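You operate a simulated robot arm through the tools that you are given. There is no shell and no other tool.

You run a simulated two-armed robot. Do the job below in one go: nothing can be reset, and whatever is moved stays where it is left.

## Task
Seal the housing named on the orange sign in a bag.
Fine: free the brake, draw the slider out, open the mouth, lay it in, close the mouth, push the slider back, put the brake on and seal.

It is judged by the outcome, as a careful person would: the job done as asked, and still so three seconds after it is handed in. It fails if anything else is knocked over, pushed out of place, dropped, spilled or broken. Lids that push on must go on centred and level and be pressed home; caps that screw on are set level and turned clockwise until they are tight.

## Robot
Two 7-joint arms with two-finger parallel grippers on one trunk that stands fixed in place. Base frame: the origin is at the foot of the trunk, x ahead of it, y to its left, z up. Units: m, degrees, N and s.
The left shoulder is at [0.071, 0.156, 1.28], the right one opposite. Payload 3.91 kg a hand.
The TCP of each hand is the grasp point between the finger pads, 0.03 m short of the fingertips. In the tool frame z runs along the fingers and y along their closing line. The gripper opens to 0.11 m. The fingers are 0.02 m wide and 0.01 m thick; the gripper's body (0.048 by 0.112 m) begins 0.055 m behind the TCP.
Orientation is that of the tool frame in the base frame, as a unit quaternion [w, x, y, z]. With the fingers straight down and closing along the base's y, the tool's x points along the base's -x, its y along +y and its z along -z.

## Interface
- The arms move only by the tool arm_command. It takes "left_commands", "right_commands" or both (then of equal length, played together; a hand with none holds still); each is a list of rows, each a list of 3 entries, a list of its own where there are three numbers: the shift along the tool's x, y, z in cm, then the turn, a rotation vector about the tool's x, y, z in degrees, then the finger opening in cm, from 0 to 11. In form: [[[tx, ty, tz], [wx, wy, wz], fingers], ...]. A call has 1 to 20 rows; each row shifts and turns the commanded pose from where the row before left it, along the tool's axes as they then stand. Each row takes 0.2 s and may step no farther than 0.05 m and 8.6 degrees from the row before; otherwise, or with a gripper value out of range, the whole call is refused. Where a pose cannot be reached the arm comes as near as it can. A force on the tool above 90 N (or 10 N above the force at the start of the call, whichever is more), or a blocked arm, ends the call early, and 0.2 s more pass. The fingers move at their own pace (about 0.108 m/s each) and stop on an object; they squeeze with about 28 N. The grip force told is the motor's: it shows also when the fingers shut on nothing. Time passes only in rows, and 0.2 s behind the last, so rows that do not move let the fingers close. The reply holds the time, the measured pose of the TCP, the force on the tool along the base axes, the opening and the grip force, in the units named above and with some noise, with the torque about the TCP (base axes, N m) and any sound that the robot's microphone picked up, and new pictures: "show" is both (left out), scene, wrist or none (wrist: the cameras of the hands that moved).
- Cameras (640 x 400 px; columns grow to the right, rows downward): "scene" is now at [0.1439, -0.0019, 1.52]; the picture's right is [-0.19, -0.98, -0.00], its down [-0.44, 0.09, -0.90] and it looks along [0.88, -0.17, -0.45] (base axes); focal length 255 px, centre (320, 200). "left" rides on the left gripper at [0.072, -0.017, -0.103] in its tool frame; the picture's right is [0.23, 0.97, 0.00], its down [-0.76, 0.18, -0.62] and it looks along [-0.61, 0.14, 0.78] (tool axes); focal length 222 px, centre (320, 200). "right" rides on the right gripper at [0.072, 0.017, -0.103] in its tool frame; the picture's right is [-0.23, 0.97, 0.00], its down [-0.76, -0.18, -0.62] and it looks along [-0.61, -0.14, 0.78] (tool axes); focal length 222 px, centre (320, 200). There is no depth. A picture from a camera that has moved, and an enlarged one, comes with that camera's place and axes in the base frame and with its lens. The place of the scene camera against the robot may be out by one fixed shift of up to 0.018 m in any direction.
- lift_body(by): slides the trunk up (or, below 0, down) by that many m; the arms and the scene camera ride with it, the base frame stays. It gives what a move gives, with no picture.
- turn_head(pan, tilt): turns the head with the scene camera to pan (to the left, within 86 degrees either way) and tilt (down, from -29 to 69), counted from straight ahead of the robot. It gives what a move gives, and a new picture of the scene camera.
- zoom(camera, box): a new picture of the part [left, top, right, bottom] of that camera's present view, enlarged. No time passes.
- job_done(): hands the job in; it is judged then, once.

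Places have to be worked out from the pictures, the camera data and where the tool is seen. Open the grippers and draw the arms clear of the work before you hand the job in, unless the task says otherwise.

The tools are called as name(argument=value, ...) on one line, values as JSON. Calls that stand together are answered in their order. arm_command: Moves the arms, as the interface text tells. Its arguments: {"type":"object","properties":{"left_commands":{"type":"array"},"right_commands":{"type":"array"},"show":{"type":"string","enum":["both","scene","wrist","none"]}},"required":[]} The other tools are called the same way: lift_body (by) slides the trunk up or down; turn_head (pan, tilt) turns the head that bears the scene camera; zoom (camera, box) takes an enlarged picture of a part of a camera's view; job_done () hands the job in.

At the start:

```text
t: 0.0
left_position: [0.8852, 0.1171, 1.325]
left_tcp_rot: [0.0, -0.001, 1.0, -0.001]
left_ft_force: [0.6, 0.1, 0.2]
left_moment: [-0.03, 0.0, -0.01]
left_grip_width: 0.1099
left_gripper_force: 0.0
right_position: [0.4958, -0.4049, 1.3413]
right_tcp_rot: [0.0, 0.0, 1.0, 0.0]
right_ft_force: [1.0, -0.1, 0.3]
right_moment: [-0.02, -0.01, 0.0]
right_grip_width: 0.11
right_gripper_force: 0.0
trunk travel left (down, up): [-0.725, 0.215]
head pan, tilt: [-11.0, 26.4]
```

scene: 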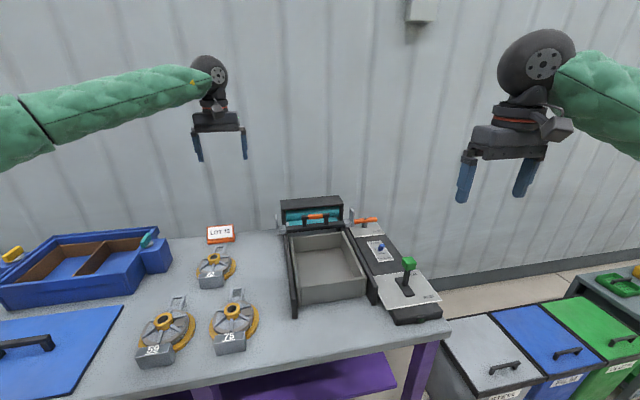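
right: 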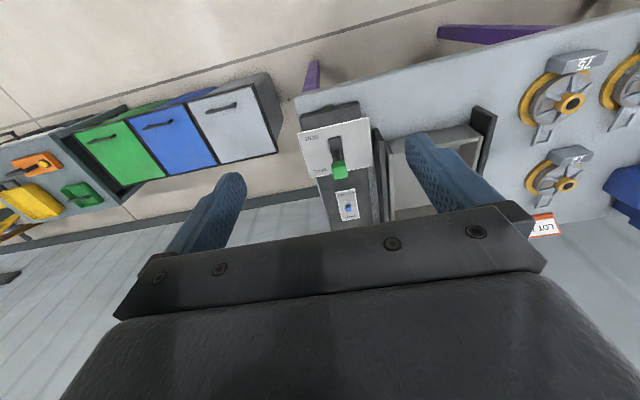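
left: 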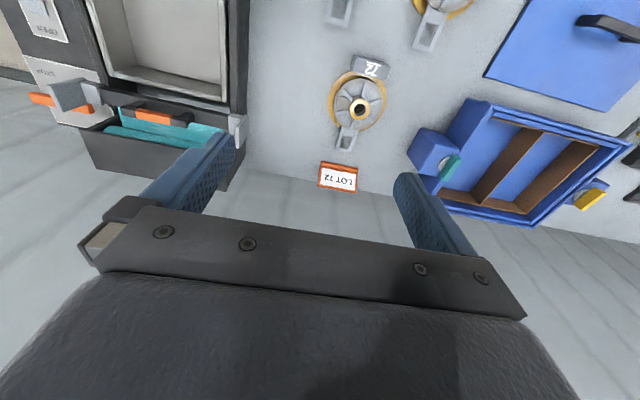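

I start by looking closely at the sign, the housings and the sealing machine before moving anything.

zoom(camera="scene", box=[260, 180, 460, 340])

zoom(camera="scene", box=[120, 210, 280, 380])

zoom(camera="left", box=[300, 30, 420, 200])

zoom(camera="left", box=[0, 0, 250, 190])

zoom(camera="right", box=[290, 90, 500, 240])

```text
2.50 times, centred on (360, 260) of scene
camera zoom: at [0.1439, -0.0019, 1.52], right [-0.19, -0.98, 0.0], down [-0.44, 0.09, -0.9], along [0.88, -0.17, -0.45], focal length 638 px, centre (220, 50)
```

zoom: 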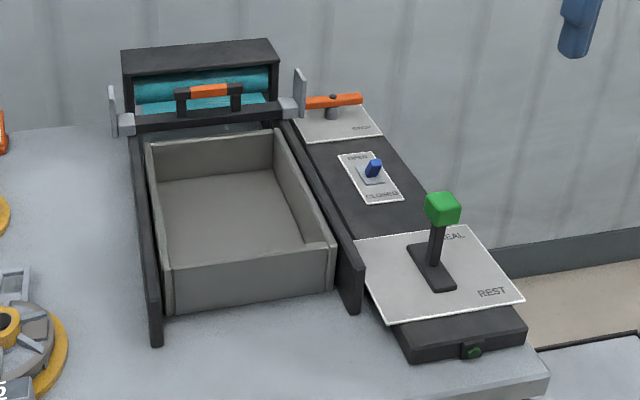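

```text
2.35 times, centred on (200, 295) of scene
camera zoom: at [0.1439, -0.0019, 1.52], right [-0.19, -0.98, 0.0], down [-0.44, 0.09, -0.9], along [0.88, -0.17, -0.45], focal length 601 px, centre (602, -24)
```

zoom: 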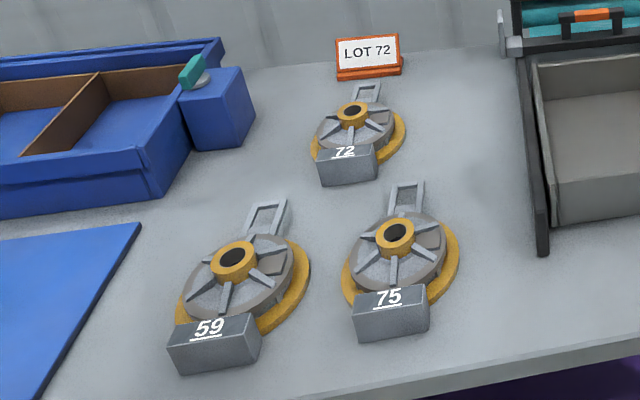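

```text
2.35 times, centred on (360, 115) of left
camera zoom: at [0.813, 0.1015, 1.4303], right [-0.23, 0.97, 0.0], down [0.76, 0.18, 0.62], along [0.61, 0.14, -0.78], focal length 523 px, centre (226, 400)
```

zoom: 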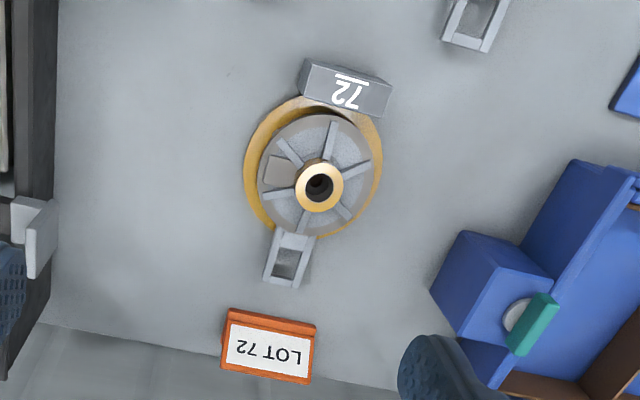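

```text
2.11 times, centred on (125, 95) of left
camera zoom: at [0.813, 0.1015, 1.4303], right [-0.23, 0.97, 0.0], down [0.76, 0.18, 0.62], along [0.61, 0.14, -0.78], focal length 468 px, centre (730, 421)
```

zoom: 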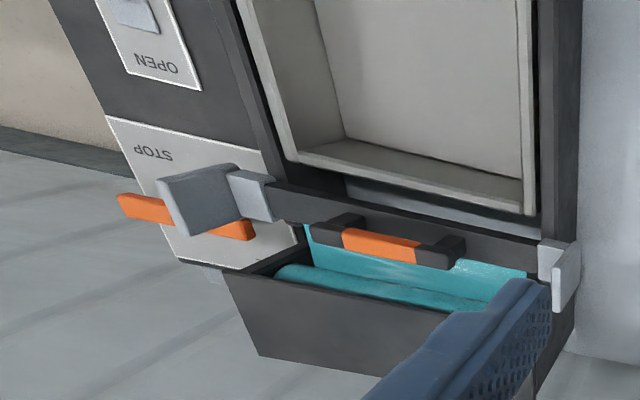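

```text
2.67 times, centred on (395, 165) of right
camera zoom: at [0.425, -0.3887, 1.4438], right [0.23, 0.97, 0.0], down [0.76, -0.18, 0.62], along [0.61, -0.14, -0.78], focal length 592 px, centre (120, 293)
```

zoom: 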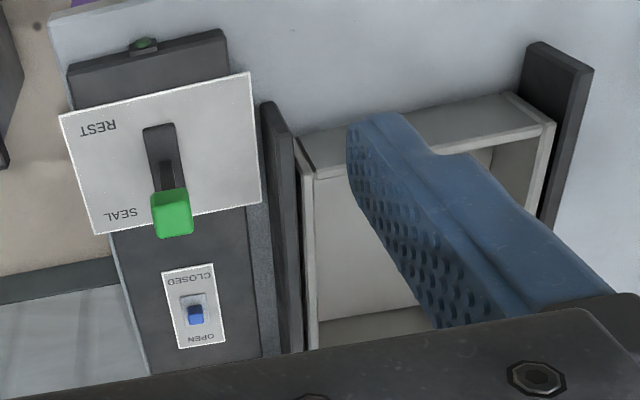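

The sign says LOT 72, and housing 72 is the far one at about [0.94, 0.22, 0.92]. I bring the left hand over toward the machine, high up, to view the machine with its wrist camera.

arm_command(left_commands=[[[3, -2.5, 0], [0, 0, 0], 11], [[3, -2.5, 0], [0, 0, 0], 11], [[3, -2.5, 0], [0, 0, 0], 11], [[3, -2.5, 0], [0, 0, 0], 11], [[3, -2.5, 0], [0, 0, 0], 11], [[3, -2.5, 0], [0, 0, 0], 11], [[3, -2.5, 0], [0, 0, 0], 11], [[3, -2.5, 0], [0, 0, 0], 11], [[0, 0, 0], [0, 0, 0], 11]], show="both")

```text
t: 2.0
left_position: [0.6467, -0.0857, 1.3234]
left_tcp_rot: [0.001, -0.001, 1.0, -0.001]
left_ft_force: [-0.2, -0.3, 0.4]
left_moment: [-0.04, 0.0, 0.01]
left_grip_width: 0.1098
left_gripper_force: 0.1
right_position: [0.4963, -0.4041, 1.3402]
right_tcp_rot: [0.0, 0.001, 1.0, 0.001]
right_ft_force: [0.2, 0.7, 0.4]
right_moment: [-0.02, 0.04, 0.02]
right_grip_width: 0.11
right_gripper_force: 0.1
trunk travel left (down, up): [-0.725, 0.215]
head pan, tilt: [-11.0, 26.4]
camera scene: at [0.1441, -0.001, 1.52], right [-0.19, -0.98, 0.0], down [-0.44, 0.08, -0.9], along [0.88, -0.17, -0.45], focal length 255 px, centre (320, 200)
camera left: at [0.5724, -0.1007, 1.4279], right [-0.23, 0.97, 0.0], down [0.76, 0.18, 0.62], along [0.61, 0.14, -0.78], focal length 222 px, centre (320, 200)
```

scene: 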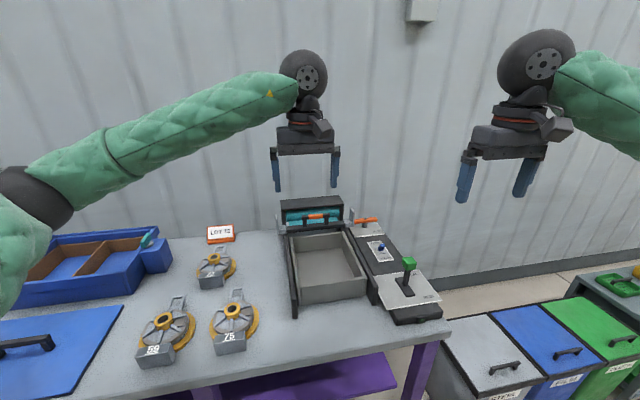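
left: 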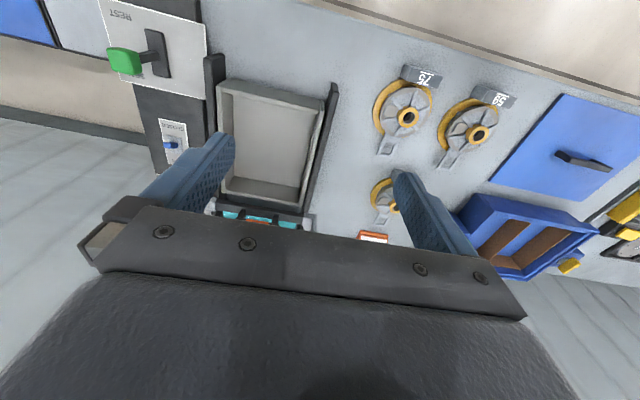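

The wrist view now shows the tray and levers from above; I zoom on them.

zoom(camera="left", box=[90, 0, 350, 165])

zoom(camera="left", box=[190, 70, 350, 240])

zoom(camera="left", box=[350, 50, 530, 240])

zoom(camera="scene", box=[270, 190, 390, 260])

zoom(camera="scene", box=[350, 200, 450, 330])

```text
2.42 times, centred on (220, 82) of left
camera zoom: at [0.5724, -0.1007, 1.4279], right [-0.23, 0.97, 0.0], down [0.76, 0.18, 0.62], along [0.61, 0.14, -0.78], focal length 538 px, centre (562, 485)
```

zoom: 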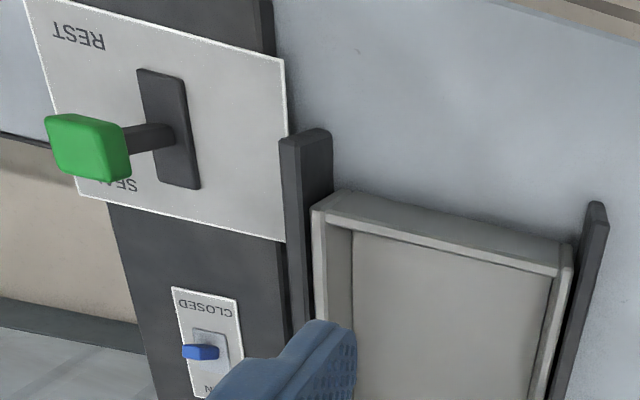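

```text
2.35 times, centred on (270, 155) of left
camera zoom: at [0.5724, -0.1007, 1.4279], right [-0.23, 0.97, 0.0], down [0.76, 0.18, 0.62], along [0.61, 0.14, -0.78], focal length 523 px, centre (438, 306)
```

zoom: 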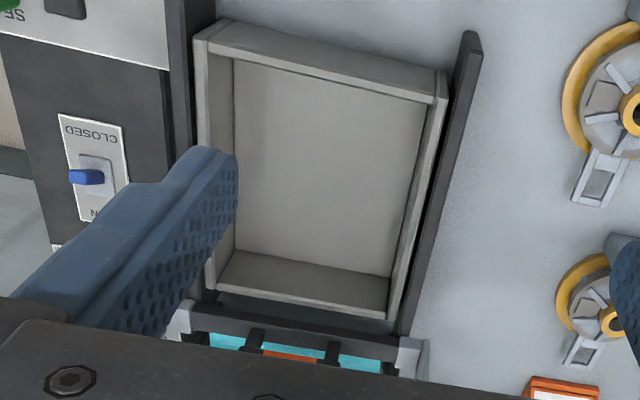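

```text
2.11 times, centred on (440, 145) of left
camera zoom: at [0.5724, -0.1007, 1.4279], right [-0.23, 0.97, 0.0], down [0.76, 0.18, 0.62], along [0.61, 0.14, -0.78], focal length 468 px, centre (67, 316)
```

zoom: 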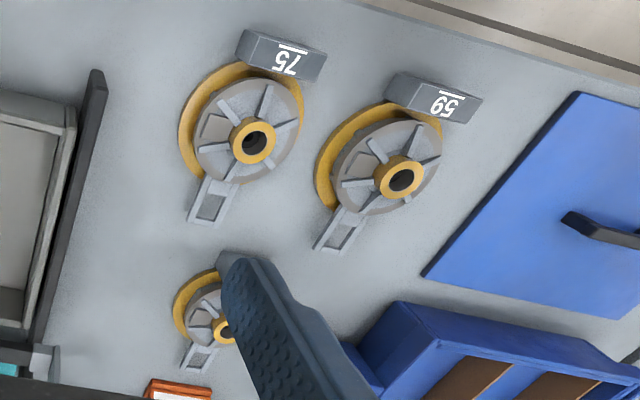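

```text
5.33 times, centred on (330, 225) of scene
camera zoom: at [0.1441, -0.001, 1.52], right [-0.19, -0.98, 0.0], down [-0.44, 0.08, -0.9], along [0.88, -0.17, -0.45], focal length 1362 px, centre (267, 67)
```

zoom: 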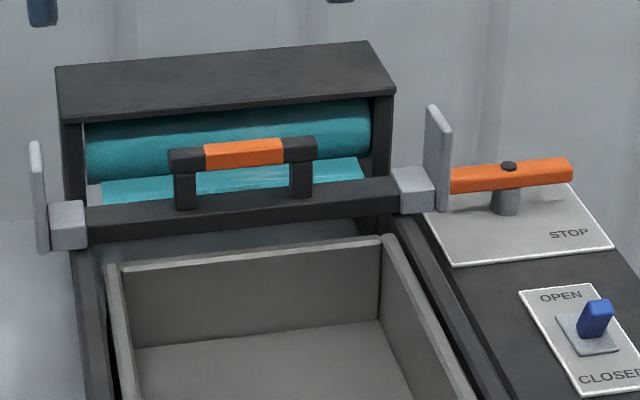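

```text
3.08 times, centred on (400, 265) of scene
camera zoom: at [0.1441, -0.001, 1.52], right [-0.19, -0.98, 0.0], down [-0.44, 0.08, -0.9], along [0.88, -0.17, -0.45], focal length 786 px, centre (74, 0)
```

zoom: 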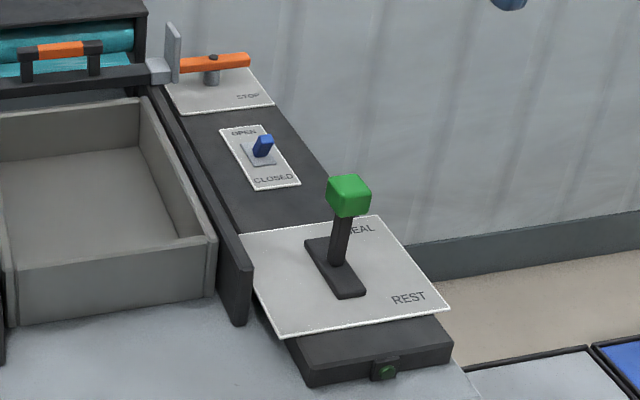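

From two views I judge: green lever knob about [0.70, -0.41, 1.0], slider handle about [1.02, -0.17, 1.0], brake bar about [1.08, -0.42, 0.92]. I return the left hand to its side and bring the right hand forward, high, to look at the brake from above.

arm_command(left_commands=[[[0, 2.5, 0], [0, 0, 0], 11], [[0, 2.5, 0], [0, 0, 0], 11], [[0, 2.5, 0], [0, 0, 0], 11], [[0, 2.5, 0], [0, 0, 0], 11], [[0, 2.5, 0], [0, 0, 0], 11], [[0, 2.5, 0], [0, 0, 0], 11], [[0, 2.5, 0], [0, 0, 0], 11], [[0, 2.5, 0], [0, 0, 0], 11], [[0, 2.5, 0], [0, 0, 0], 11], [[0, 0, 0], [0, 0, 0], 11]], right_commands=[[[-3.5, 0, 0], [0, 0, 0], 11], [[-3.5, 0, 0], [0, 0, 0], 11], [[-3.5, 0, 0], [0, 0, 0], 11], [[-3.5, 0, 0], [0, 0, 0], 11], [[-3.5, 0, 0], [0, 0, 0], 11], [[-3.5, 0, 0], [0, 0, 0], 11], [[-3.5, 0, 0], [0, 0, 0], 11], [[-3.5, 0, 0], [0, 0, 0], 11], [[-3.5, 0, 0], [0, 0, 0], 11], [[0, 0, 0], [0, 0, 0], 11]], show="both")

```text
t: 4.2
left_position: [0.6455, 0.1409, 1.3251]
left_tcp_rot: [0.0, 0.0, 1.0, 0.001]
left_ft_force: [-0.7, -0.4, -0.3]
left_moment: [0.01, 0.0, 0.0]
left_grip_width: 0.1102
left_gripper_force: 0.0
right_position: [0.8104, -0.4067, 1.3393]
right_tcp_rot: [0.0, -0.001, 1.0, -0.001]
right_ft_force: [-0.3, 0.1, 0.1]
right_moment: [0.03, 0.0, -0.05]
right_grip_width: 0.11
right_gripper_force: 0.1
trunk travel left (down, up): [-0.725, 0.215]
head pan, tilt: [-11.0, 26.4]
camera scene: at [0.1433, -0.0034, 1.52], right [-0.19, -0.98, 0.0], down [-0.44, 0.09, -0.9], along [0.88, -0.17, -0.45], focal length 255 px, centre (320, 200)
camera right: at [0.7402, -0.3897, 1.4426], right [0.23, 0.97, 0.0], down [0.76, -0.18, 0.62], along [0.61, -0.14, -0.78], focal length 222 px, centre (320, 200)
camera left: at [0.571, 0.1259, 1.4313], right [-0.23, 0.97, 0.0], down [0.76, 0.18, 0.62], along [0.61, 0.14, -0.78], focal length 222 px, centre (320, 200)
```

scene: 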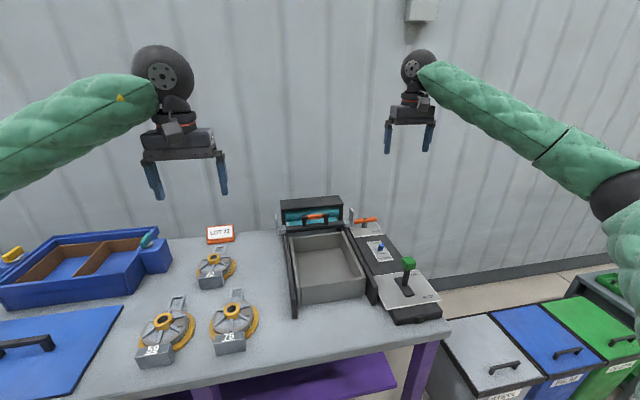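
right: 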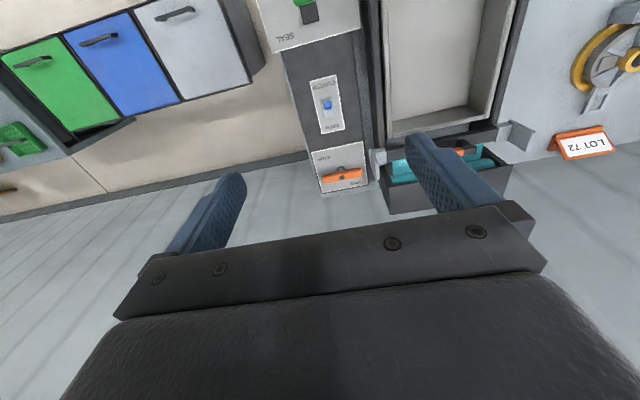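
left: 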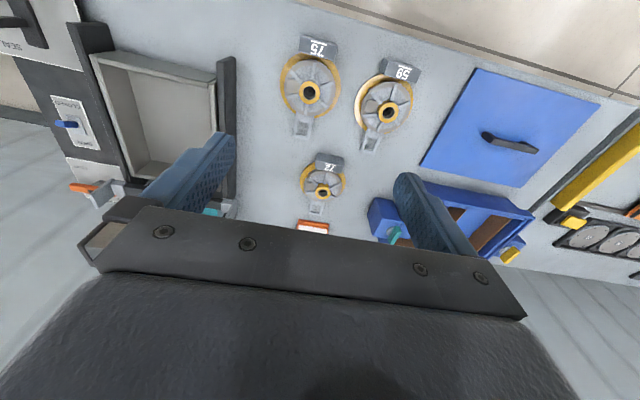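

The brake plate shows between the right fingers with two labels; I zoom in on it, the switch and the lever.

zoom(camera="right", box=[290, 130, 390, 205])

zoom(camera="right", box=[260, 0, 400, 140])

zoom(camera="right", box=[360, 90, 540, 220])

zoom(camera="left", box=[50, 10, 250, 210])

zoom(camera="left", box=[270, 120, 380, 240])

```text
5.33 times, centred on (340, 168) of right
camera zoom: at [0.7402, -0.3897, 1.4426], right [0.23, 0.97, 0.0], down [0.76, -0.18, 0.62], along [0.61, -0.14, -0.78], focal length 1185 px, centre (213, 373)
```

zoom: 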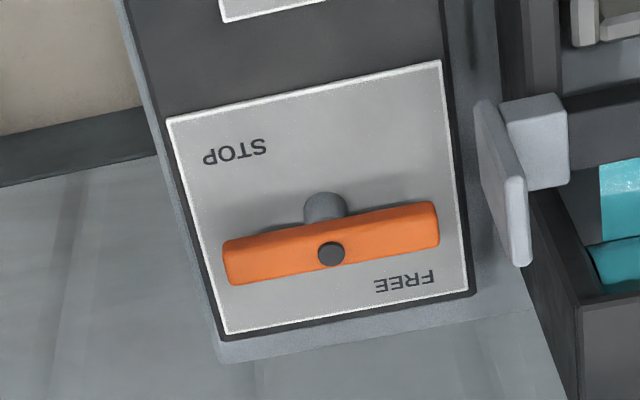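

```text
2.86 times, centred on (330, 70) of right
camera zoom: at [0.7402, -0.3897, 1.4426], right [0.23, 0.97, 0.0], down [0.76, -0.18, 0.62], along [0.61, -0.14, -0.78], focal length 635 px, centre (291, 571)
```

zoom: 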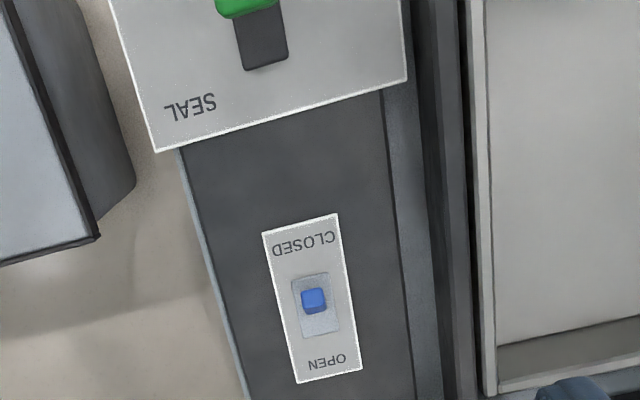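

```text
3.08 times, centred on (450, 155) of right
camera zoom: at [0.7402, -0.3897, 1.4426], right [0.23, 0.97, 0.0], down [0.76, -0.18, 0.62], along [0.61, -0.14, -0.78], focal length 684 px, centre (-80, 338)
```

zoom: 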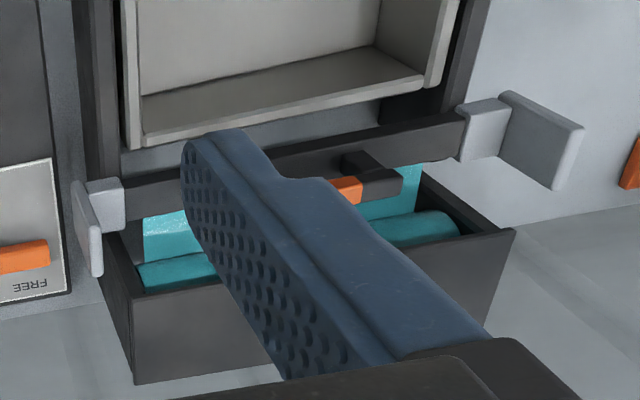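

```text
2.00 times, centred on (150, 110) of left
camera zoom: at [0.571, 0.1259, 1.4313], right [-0.23, 0.97, 0.0], down [0.76, 0.18, 0.62], along [0.61, 0.14, -0.78], focal length 444 px, centre (660, 380)
```

zoom: 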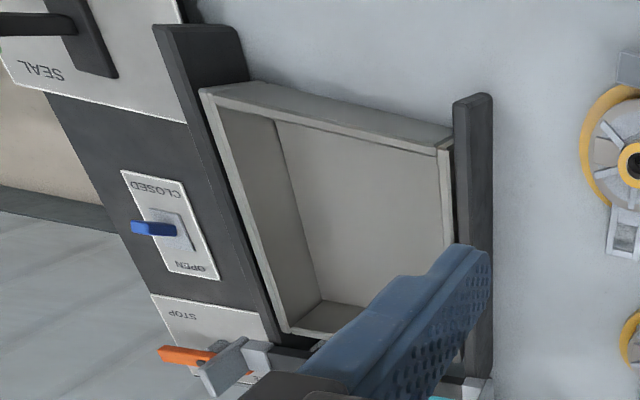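

```text
3.33 times, centred on (325, 180) of left
camera zoom: at [0.571, 0.1259, 1.4313], right [-0.23, 0.97, 0.0], down [0.76, 0.18, 0.62], along [0.61, 0.14, -0.78], focal length 740 px, centre (303, 267)
```

zoom: 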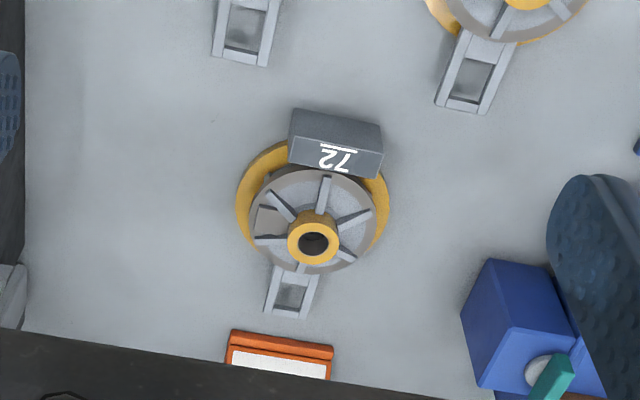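

The brake is a T-bar on an upright post, lying crosswise, with "STOP" at the near right and "FREE" at the far left of its plate. I lower and advance the right hand for a closer look and to check the reach.

arm_command(right_commands=[[[-2.5, 0, 3.2], [0, 0, 0], 11], [[-2.5, 0, 3.2], [0, 0, 0], 11], [[-2.5, 0, 3.2], [0, 0, 0], 11], [[-2.5, 0, 3.2], [0, 0, 0], 11], [[-2.5, 0, 3.2], [0, 0, 0], 11], [[-1, 0, 2], [0, 0, 0], 11], [[0, 0, 0], [0, 0, 0], 11]], show="both")

```text
t: 5.8
left_position: [0.6451, 0.1435, 1.3254]
left_tcp_rot: [0.0, -0.001, 1.0, 0.0]
left_ft_force: [0.0, 0.8, 0.8]
left_moment: [-0.01, 0.0, -0.01]
left_grip_width: 0.1099
left_gripper_force: 0.2
right_position: [0.9462, -0.4034, 1.1571]
right_tcp_rot: [0.0, 0.0, 1.0, 0.0]
right_ft_force: [-0.1, 0.8, 0.3]
right_moment: [-0.01, 0.0, 0.01]
right_grip_width: 0.11
right_gripper_force: 0.0
trunk travel left (down, up): [-0.725, 0.215]
head pan, tilt: [-11.0, 26.4]
camera scene: at [0.1437, -0.0017, 1.52], right [-0.19, -0.98, 0.0], down [-0.44, 0.09, -0.9], along [0.88, -0.17, -0.45], focal length 255 px, centre (320, 200)
camera right: at [0.8749, -0.3871, 1.2604], right [0.23, 0.97, 0.0], down [0.76, -0.18, 0.62], along [0.61, -0.14, -0.78], focal length 222 px, centre (320, 200)
```

scene: 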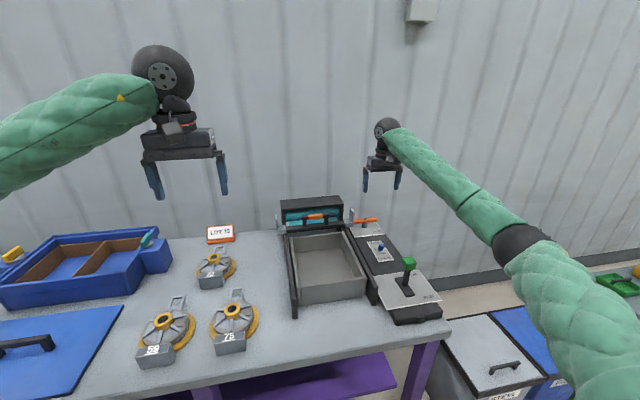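
right: 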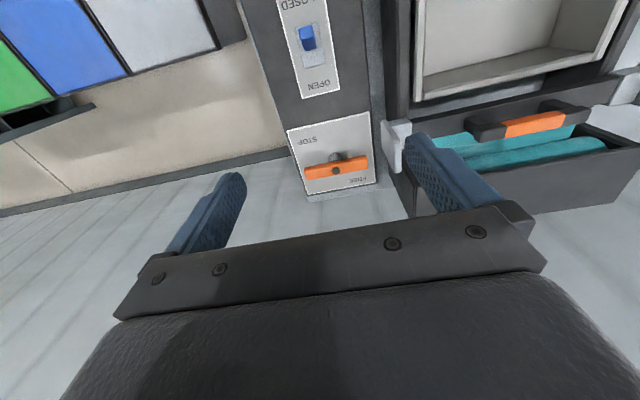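

zoom(camera="right", box=[270, 90, 430, 210])

zoom(camera="right", box=[380, 60, 640, 220])

zoom(camera="right", box=[250, 0, 370, 110])

```text
3.33 times, centred on (350, 150) of right
camera zoom: at [0.8749, -0.3871, 1.2604], right [0.23, 0.97, 0.0], down [0.76, -0.18, 0.62], along [0.61, -0.14, -0.78], focal length 740 px, centre (220, 367)
```

zoom: 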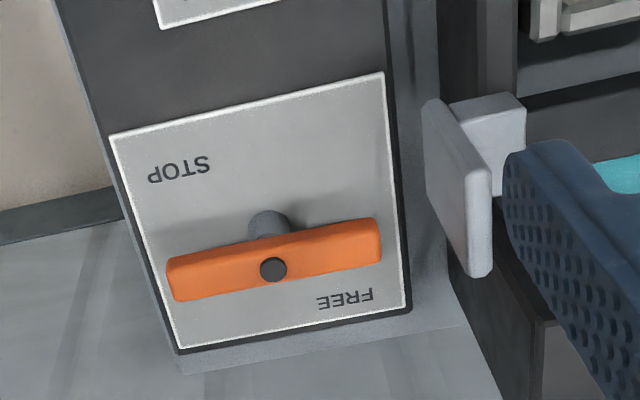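

```text
2.46 times, centred on (510, 140) of right
camera zoom: at [0.8749, -0.3871, 1.2604], right [0.23, 0.97, 0.0], down [0.76, -0.18, 0.62], along [0.61, -0.14, -0.78], focal length 547 px, centre (-148, 348)
```

zoom: 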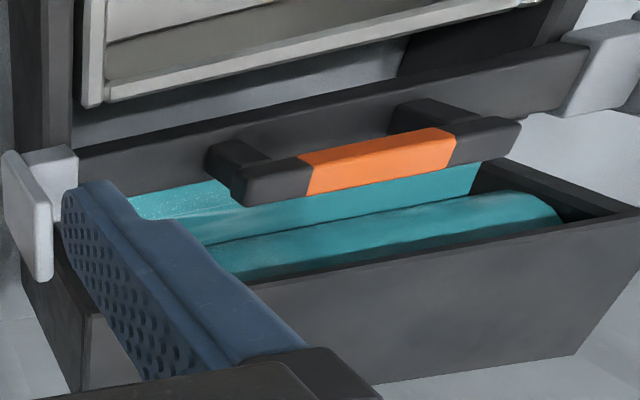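

```text
3.64 times, centred on (310, 55) of right
camera zoom: at [0.8749, -0.3871, 1.2604], right [0.23, 0.97, 0.0], down [0.76, -0.18, 0.62], along [0.61, -0.14, -0.78], focal length 808 px, centre (356, 727)
```

zoom: 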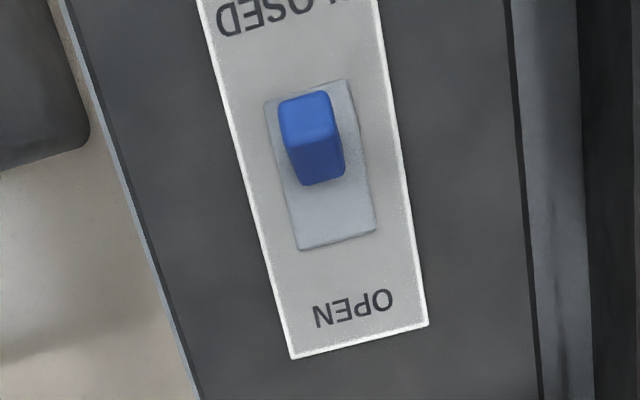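

The brake bar lies along y at x≈1.069, y from -0.458 to -0.350, top z≈0.938; the toggle leans to CLOSED. I test how far the right hand reaches with the tool straight down by advancing at a safe height.

arm_command(right_commands=[[[-3, 0, 0], [0, 0, 0], 11], [[-3, 0, 0], [0, 0, 0], 11], [[-3, 0, 0], [0, 0, 0], 11], [[-3, 0, 0], [0, 0, 0], 11], [[0, 0, 0], [0, 0, 0], 11], [[0, 0, 0], [0, 0, 0], 11]], show="both")

```text
t: 7.2
left_position: [0.6452, 0.144, 1.3249]
left_tcp_rot: [0.0, -0.001, 1.0, 0.001]
left_ft_force: [-0.3, 0.6, -0.2]
left_moment: [-0.01, -0.01, 0.02]
left_grip_width: 0.1099
left_gripper_force: 0.1
right_position: [1.0653, -0.4046, 1.1607]
right_tcp_rot: [0.0, 0.0, 1.0, 0.0]
right_ft_force: [0.5, -0.4, 0.3]
right_moment: [-0.02, 0.01, -0.03]
right_grip_width: 0.1098
right_gripper_force: 0.2
trunk travel left (down, up): [-0.725, 0.215]
head pan, tilt: [-11.0, 26.4]
camera scene: at [0.1444, -0.001, 1.5199], right [-0.19, -0.98, 0.0], down [-0.44, 0.08, -0.9], along [0.88, -0.17, -0.45], focal length 255 px, centre (320, 200)
camera right: at [0.9942, -0.3873, 1.2631], right [0.23, 0.97, 0.0], down [0.76, -0.18, 0.62], along [0.61, -0.14, -0.78], focal length 222 px, centre (320, 200)
```

scene: 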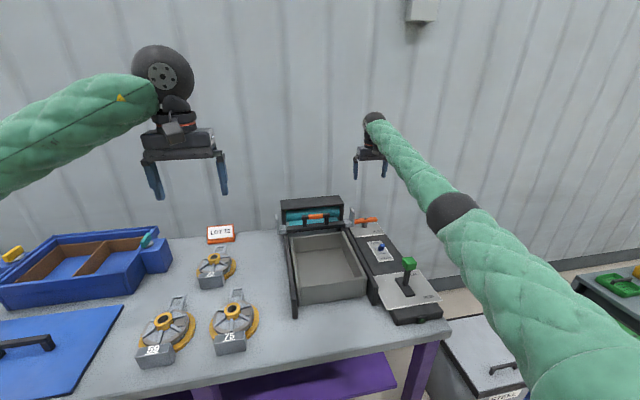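
right: 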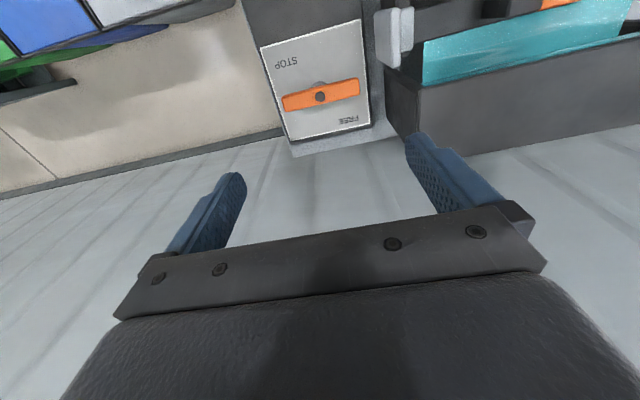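

The hand reaches the brake with the tool straight down. I yaw the tool 90° (so the fingers close along x, across the bar) while still high.

arm_command(right_commands=[[[0, 0, 0], [0, 0, -8.2], 11], [[0, 0, 0], [0, 0, -8.2], 11], [[0, 0, 0], [0, 0, -8.2], 11], [[0, 0, 0], [0, 0, -8.2], 11], [[0, 0, 0], [0, 0, -8.2], 11], [[0, 0, 0], [0, 0, -8.2], 8], [[0, 0, 0], [0, 0, -8.2], 8], [[0, 0, 0], [0, 0, -8.2], 8], [[0, 0, 0], [0, 0, -8.2], 8], [[0, 0, 0], [0, 0, -8.2], 7], [[0, 0, 0], [0, 0, -8], 7], [[0, 0, 0], [0, 0, 0], 7]], show="both")

```text
t: 9.8
left_position: [0.6449, 0.1437, 1.3264]
left_tcp_rot: [0.0, 0.0, 1.0, 0.0]
left_ft_force: [0.0, -0.4, -0.9]
left_moment: [-0.02, 0.03, -0.01]
left_grip_width: 0.1097
left_gripper_force: 0.1
right_position: [1.0656, -0.4054, 1.1602]
right_tcp_rot: [0.0, 0.707, -0.707, 0.0]
right_ft_force: [-0.4, 0.7, 0.6]
right_moment: [0.01, 0.0, -0.02]
right_grip_width: 0.07
right_gripper_force: 0.1
trunk travel left (down, up): [-0.725, 0.215]
head pan, tilt: [-11.0, 26.4]
camera scene: at [0.1441, -0.0016, 1.52], right [-0.19, -0.98, 0.0], down [-0.44, 0.09, -0.9], along [0.88, -0.17, -0.45], focal length 255 px, centre (320, 200)
camera right: at [1.0508, -0.4781, 1.2631], right [-0.97, 0.23, 0.0], down [0.18, 0.76, 0.62], along [0.14, 0.61, -0.78], focal length 222 px, centre (320, 200)
```

scene: 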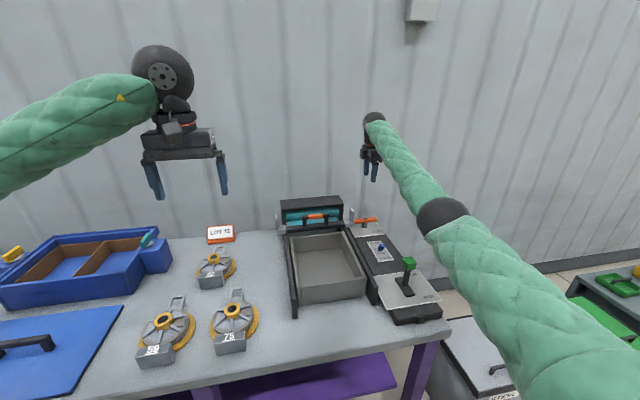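
right: 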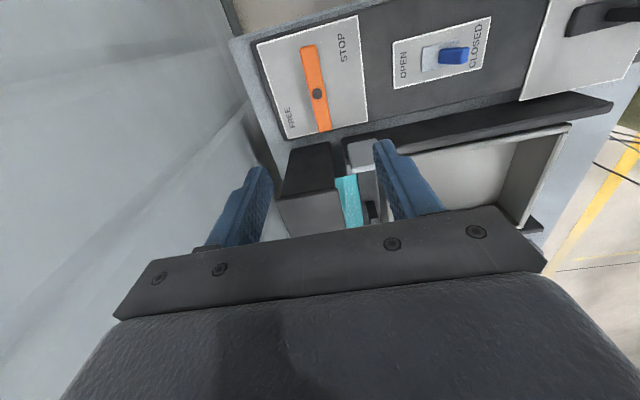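

Yaw is right (tool y along -x). I zoom to measure the brake bar, its plate height and the toggle.

zoom(camera="right", box=[240, 10, 400, 150])

zoom(camera="right", box=[380, 0, 540, 110])

zoom(camera="scene", box=[330, 200, 410, 250])

```text
2.86 times, centred on (320, 80) of right
camera zoom: at [1.0508, -0.4781, 1.2631], right [-0.97, 0.23, 0.0], down [0.18, 0.76, 0.62], along [0.14, 0.61, -0.78], focal length 635 px, centre (320, 543)
```

zoom: 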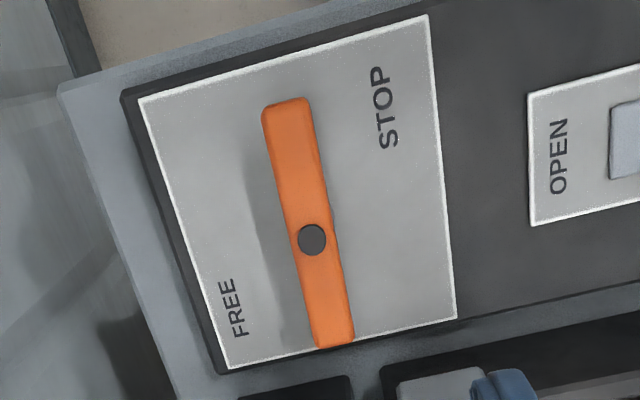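

```text
3.64 times, centred on (460, 55) of right
camera zoom: at [1.0508, -0.4781, 1.2631], right [-0.97, 0.23, 0.0], down [0.18, 0.76, 0.62], along [0.14, 0.61, -0.78], focal length 808 px, centre (-189, 727)
```

zoom: 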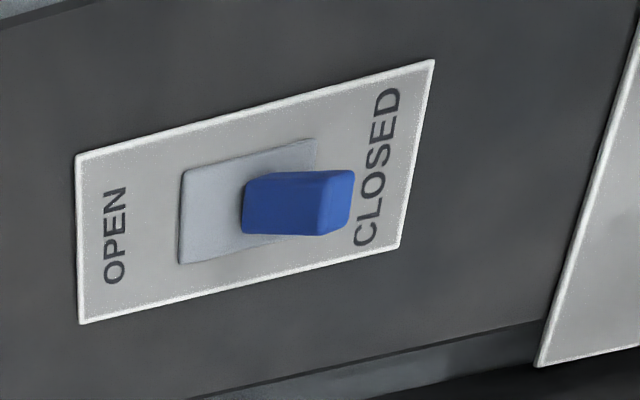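

```text
8.00 times, centred on (370, 225) of scene
camera zoom: at [0.1441, -0.0016, 1.52], right [-0.19, -0.98, 0.0], down [-0.44, 0.09, -0.9], along [0.88, -0.17, -0.45], focal length 2043 px, centre (-80, 0)
```

zoom: 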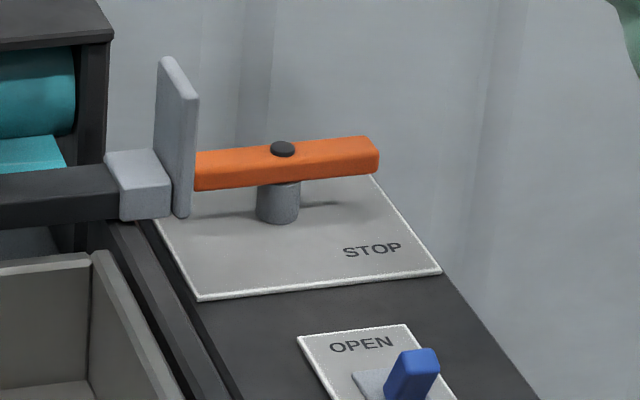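

The plate is at z≈0.90 and the bar at [1.070, -0.4045], z≈0.92–0.938. I descend straight over it with the fingers 7 cm open, stopping with the tips about 1 cm above the plate.

arm_command(right_commands=[[[-0.1, -0.4, 4], [0, 0, 0], 7], [[0, 0, 4], [0, 0, 0], 7], [[0, 0, 4], [0, 0, 0], 7], [[0, 0, 4], [0, 0, 0], 6], [[0, 0, 3], [0, 0, 0], 6], [[0, 0, 2.6], [0, 0, 0], 6], [[0, 0, 0], [0, 0, 0], 6]], show="both")

```text
t: 11.4
left_position: [0.6456, 0.1433, 1.3259]
left_tcp_rot: [0.0, -0.001, 1.0, -0.001]
left_ft_force: [0.7, 0.1, 0.1]
left_moment: [-0.02, 0.01, -0.02]
left_grip_width: 0.11
left_gripper_force: 0.1
right_position: [1.0701, -0.4029, 0.9453]
right_tcp_rot: [0.001, -0.707, 0.707, 0.0]
right_ft_force: [-0.2, 0.2, 0.1]
right_moment: [0.02, 0.0, -0.02]
right_grip_width: 0.0601
right_gripper_force: 0.0
trunk travel left (down, up): [-0.725, 0.215]
head pan, tilt: [-11.0, 26.4]
camera scene: at [0.1437, -0.0017, 1.52], right [-0.19, -0.98, 0.0], down [-0.44, 0.09, -0.9], along [0.88, -0.17, -0.45], focal length 255 px, centre (320, 200)
camera right: at [1.0551, -0.4758, 1.0486], right [-0.97, 0.23, 0.0], down [0.18, 0.76, 0.62], along [0.14, 0.61, -0.78], focal length 222 px, centre (320, 200)
```

scene: 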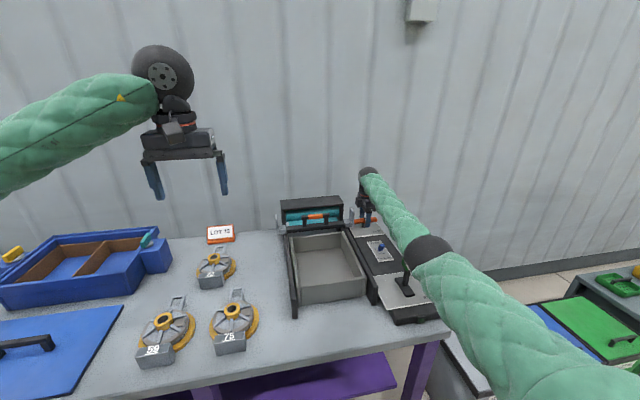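
right: 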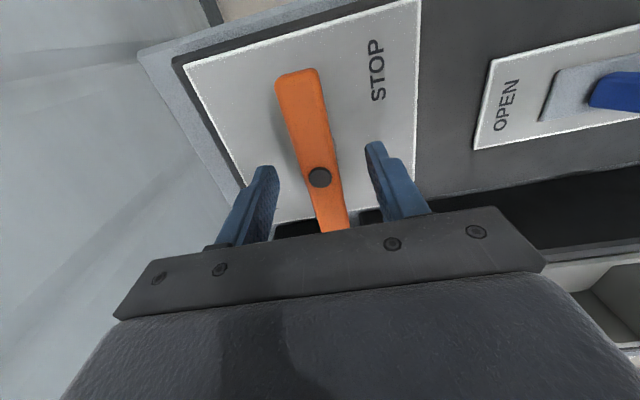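

The fingers straddle the bar without contact. I check the clearance of the forearm over the green lever before closing.

zoom(camera="scene", box=[330, 160, 490, 330])

zoom(camera="left", box=[0, 0, 240, 200])

```text
2.35 times, centred on (410, 245) of scene
camera zoom: at [0.1437, -0.0017, 1.52], right [-0.19, -0.98, 0.0], down [-0.44, 0.09, -0.9], along [0.88, -0.17, -0.45], focal length 601 px, centre (108, 94)
```

zoom: 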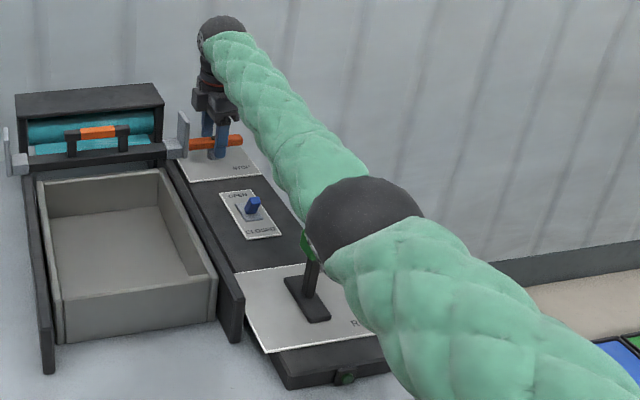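

```text
2.00 times, centred on (120, 100) of left
camera zoom: at [0.5715, 0.1273, 1.4309], right [-0.23, 0.97, 0.0], down [0.76, 0.18, 0.62], along [0.61, 0.14, -0.78], focal length 444 px, centre (720, 400)
```

zoom: 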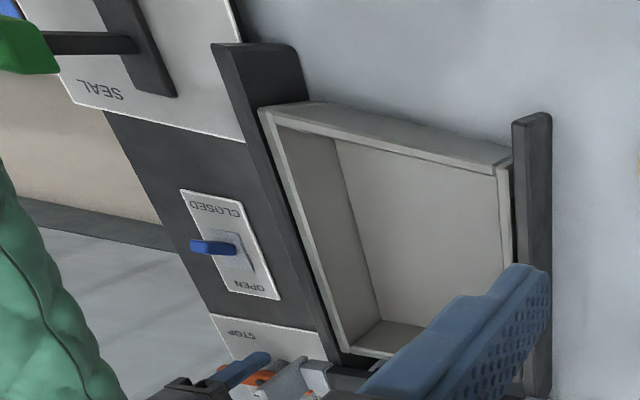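

Clearance is fine (forearm several cm above the lever). I close the fingers on the brake bar.

arm_command(right_commands=[[[0, 0, 0.2], [0, 0, 0], 4], [[0, 0, 0], [0, 0, 0], 2.5], [[0, 0, 0], [0, 0, 0], 1], [[0, 0, 0], [0, 0, 0], 1], [[0, 0, 0], [0, 0, 0], 1]], show="wrist")

```text
t: 12.6
left_position: [0.6457, 0.1428, 1.3262]
left_tcp_rot: [-0.001, 0.001, 1.0, 0.0]
left_ft_force: [0.0, -0.8, -0.1]
left_moment: [-0.03, -0.03, -0.01]
left_grip_width: 0.1099
left_gripper_force: 0.1
right_position: [1.0695, -0.4038, 0.9429]
right_tcp_rot: [0.001, 0.707, -0.707, -0.001]
right_ft_force: [-3.5, 0.9, -3.2]
right_moment: [0.05, -0.11, -0.04]
right_grip_width: 0.0219
right_gripper_force: 45.2
trunk travel left (down, up): [-0.725, 0.215]
head pan, tilt: [-11.0, 26.4]
camera right: at [1.0546, -0.4762, 1.0456], right [-0.97, 0.23, 0.0], down [0.18, 0.76, 0.62], along [0.14, 0.61, -0.78], focal length 222 px, centre (320, 200)
```

right: 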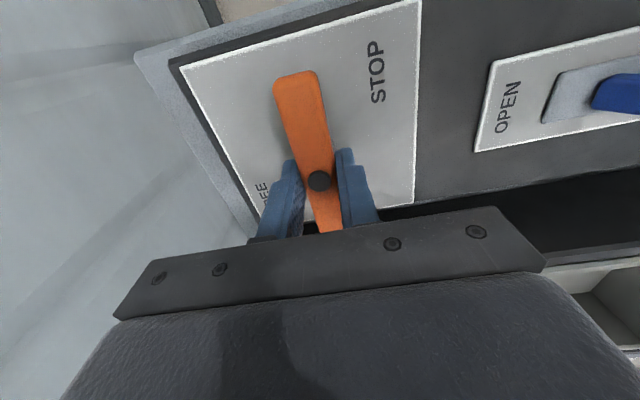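

Gripped at 2.2 cm. I try a small 4° counter-clockwise turn (seen from above) and read the torque.

arm_command(right_commands=[[[0, 0, 0], [0, 0, -2], 1], [[0, 0, 0], [0, 0, -2], 1], [[0, 0, 0], [0, 0, 0], 1]], show="wrist")

```text
t: 13.4
left_position: [0.6455, 0.144, 1.3264]
left_tcp_rot: [0.0, -0.001, 1.0, 0.001]
left_ft_force: [-0.8, -0.1, -0.7]
left_moment: [0.0, 0.01, 0.04]
left_grip_width: 0.1103
left_gripper_force: 0.0
right_position: [1.0698, -0.4018, 0.9433]
right_tcp_rot: [-0.001, 0.732, -0.681, 0.0]
right_ft_force: [-7.3, 3.6, -3.2]
right_moment: [0.14, 0.1, -0.02]
right_grip_width: 0.0218
right_gripper_force: 44.9
trunk travel left (down, up): [-0.725, 0.215]
head pan, tilt: [-11.0, 26.4]
camera right: at [1.0596, -0.4772, 1.0456], right [-0.99, 0.16, 0.0], down [0.12, 0.77, 0.62], along [0.1, 0.62, -0.78], focal length 222 px, centre (320, 200)
```

right: 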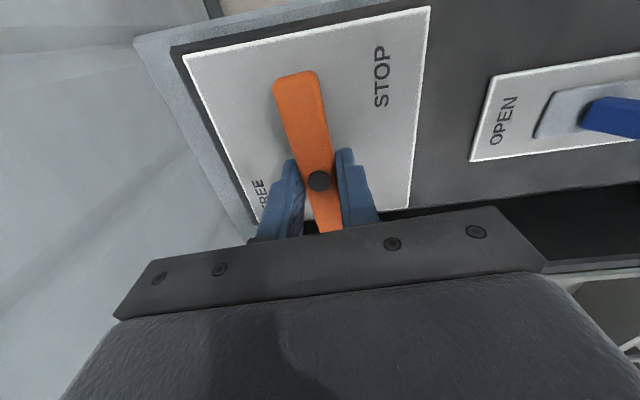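

The bar turned freely with the hand, so I continue counter-clockwise in steps while watching torque.

arm_command(right_commands=[[[0, 0, 0], [0, 0, -5], 1], [[0, 0, 0], [0, 0, -5], 1], [[0, 0, 0], [0, 0, -5], 1], [[0, 0, 0], [0, 0, -5], 1], [[0, 0, 0], [0, 0, 0], 1]], show="wrist")

```text
t: 14.6
left_position: [0.6432, 0.1433, 1.3276]
left_tcp_rot: [0.0, 0.0, 1.0, -0.001]
left_ft_force: [-0.6, 0.5, 0.3]
left_moment: [0.01, -0.01, 0.01]
left_grip_width: 0.1102
left_gripper_force: 0.0
right_position: [1.0695, -0.4037, 0.9427]
right_tcp_rot: [0.001, 0.839, -0.544, 0.0]
right_ft_force: [-24.9, 6.9, -5.6]
right_moment: [0.09, 0.46, 0.0]
right_grip_width: 0.022
right_gripper_force: 44.8
trunk travel left (down, up): [-0.725, 0.215]
head pan, tilt: [-11.0, 26.4]
camera right: at [1.0849, -0.4769, 1.0456], right [-0.98, -0.19, 0.0], down [-0.15, 0.77, 0.62], along [-0.12, 0.61, -0.78], focal length 222 px, centre (320, 200)
```

right: 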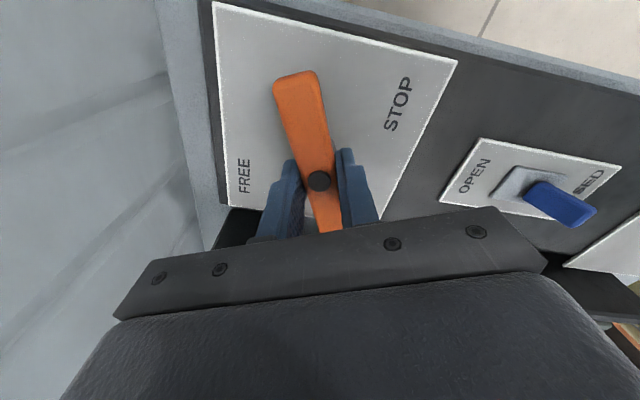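

Torque about the post stays near zero, but a 25 N sideways force has built up along x; I ease the hand 3 mm back and continue turning.

arm_command(right_commands=[[[-0.12, 0.27, 0], [0, 0, 0], 1], [[0, 0, 0], [0, 0, -5], 1], [[0, 0, 0], [0, 0, -5], 1], [[0, 0, 0], [0, 0, 0], 1]], show="wrist")

```text
t: 15.6
left_position: [0.6466, 0.1436, 1.3247]
left_tcp_rot: [-0.001, -0.002, 1.0, 0.0]
left_ft_force: [0.5, 0.1, 0.6]
left_moment: [0.05, 0.0, -0.01]
left_grip_width: 0.1102
left_gripper_force: 0.0
right_position: [1.0689, -0.4041, 0.9432]
right_tcp_rot: [0.001, 0.883, -0.469, 0.001]
right_ft_force: [15.3, -0.6, 0.3]
right_moment: [-0.3, -0.6, 0.05]
right_grip_width: 0.0219
right_gripper_force: 45.1
trunk travel left (down, up): [-0.725, 0.215]
head pan, tilt: [-11.0, 26.4]
camera right: at [1.0969, -0.4734, 1.0457], right [-0.93, -0.36, 0.0], down [-0.28, 0.73, 0.62], along [-0.22, 0.58, -0.78], focal length 222 px, centre (320, 200)
```

right: 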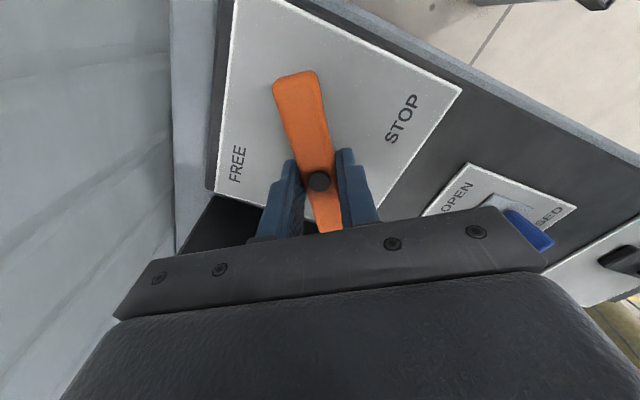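

Sideways force is now small and the torque about the post is zero at ~34°. I keep turning in the same direction.

arm_command(right_commands=[[[0.05, -0.08, 0], [0, 0, -5], 1], [[0, 0, 0], [0, 0, -5], 1], [[0, 0, 0], [0, 0, -5], 1], [[0, 0, 0], [0, 0, -5], 1], [[0, 0, 0], [0, 0, 0], 1]], show="wrist")

```text
t: 16.8
left_position: [0.6465, 0.1442, 1.3263]
left_tcp_rot: [0.0, -0.001, 1.0, 0.0]
left_ft_force: [-0.6, 0.8, 0.3]
left_moment: [0.04, 0.0, 0.01]
left_grip_width: 0.1101
left_gripper_force: 0.1
right_position: [1.0684, -0.4036, 0.9425]
right_tcp_rot: [0.0, 0.952, -0.307, 0.0]
right_ft_force: [11.2, -1.3, 5.7]
right_moment: [0.78, 0.89, 0.07]
right_grip_width: 0.0217
right_gripper_force: 44.9
trunk travel left (down, up): [-0.725, 0.215]
head pan, tilt: [-11.0, 26.4]
camera right: at [1.1189, -0.4605, 1.0456], right [-0.76, -0.66, 0.0], down [-0.51, 0.59, 0.62], along [-0.41, 0.47, -0.78], focal length 222 px, centre (320, 200)
```

right: 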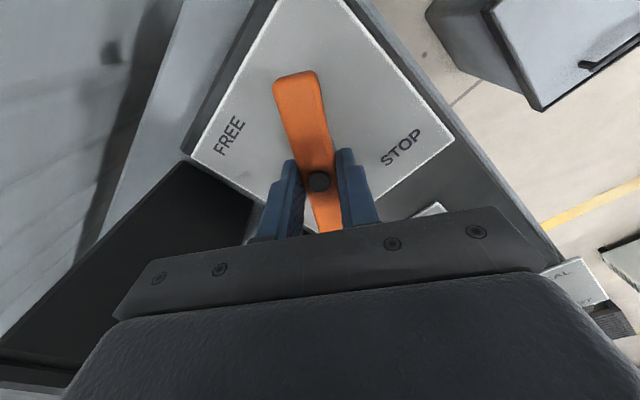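

At ~54° with still negligible torque; I continue towards 90°.

arm_command(right_commands=[[[0.05, -0.06, 0], [0, 0, -5], 1], [[0, 0, 0], [0, 0, -5], 1], [[0, 0, 0], [0, 0, -5], 1], [[0, 0, 0], [0, 0, -5], 1], [[0, 0, 0], [0, 0, 0], 1]], show="wrist")

```text
t: 18.0
left_position: [0.6455, 0.1436, 1.3263]
left_tcp_rot: [0.001, 0.0, 1.0, 0.0]
left_ft_force: [-0.3, 1.1, -0.2]
left_moment: [0.0, -0.01, 0.03]
left_grip_width: 0.1097
left_gripper_force: 0.0
right_position: [1.0681, -0.4041, 0.9433]
right_tcp_rot: [-0.001, 0.99, -0.139, 0.001]
right_ft_force: [7.7, -7.4, 9.5]
right_moment: [0.18, 0.9, 0.01]
right_grip_width: 0.0221
right_gripper_force: 44.6
trunk travel left (down, up): [-0.725, 0.215]
head pan, tilt: [-11.0, 26.4]
camera right: at [1.1348, -0.441, 1.0456], right [-0.49, -0.87, 0.0], down [-0.68, 0.38, 0.62], along [-0.54, 0.3, -0.78], focal length 222 px, centre (320, 200)
```

right: 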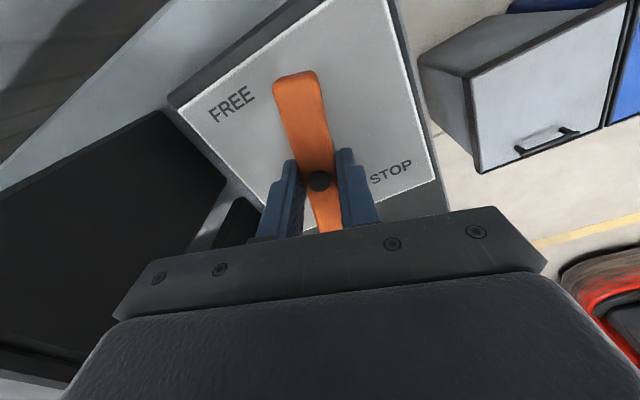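

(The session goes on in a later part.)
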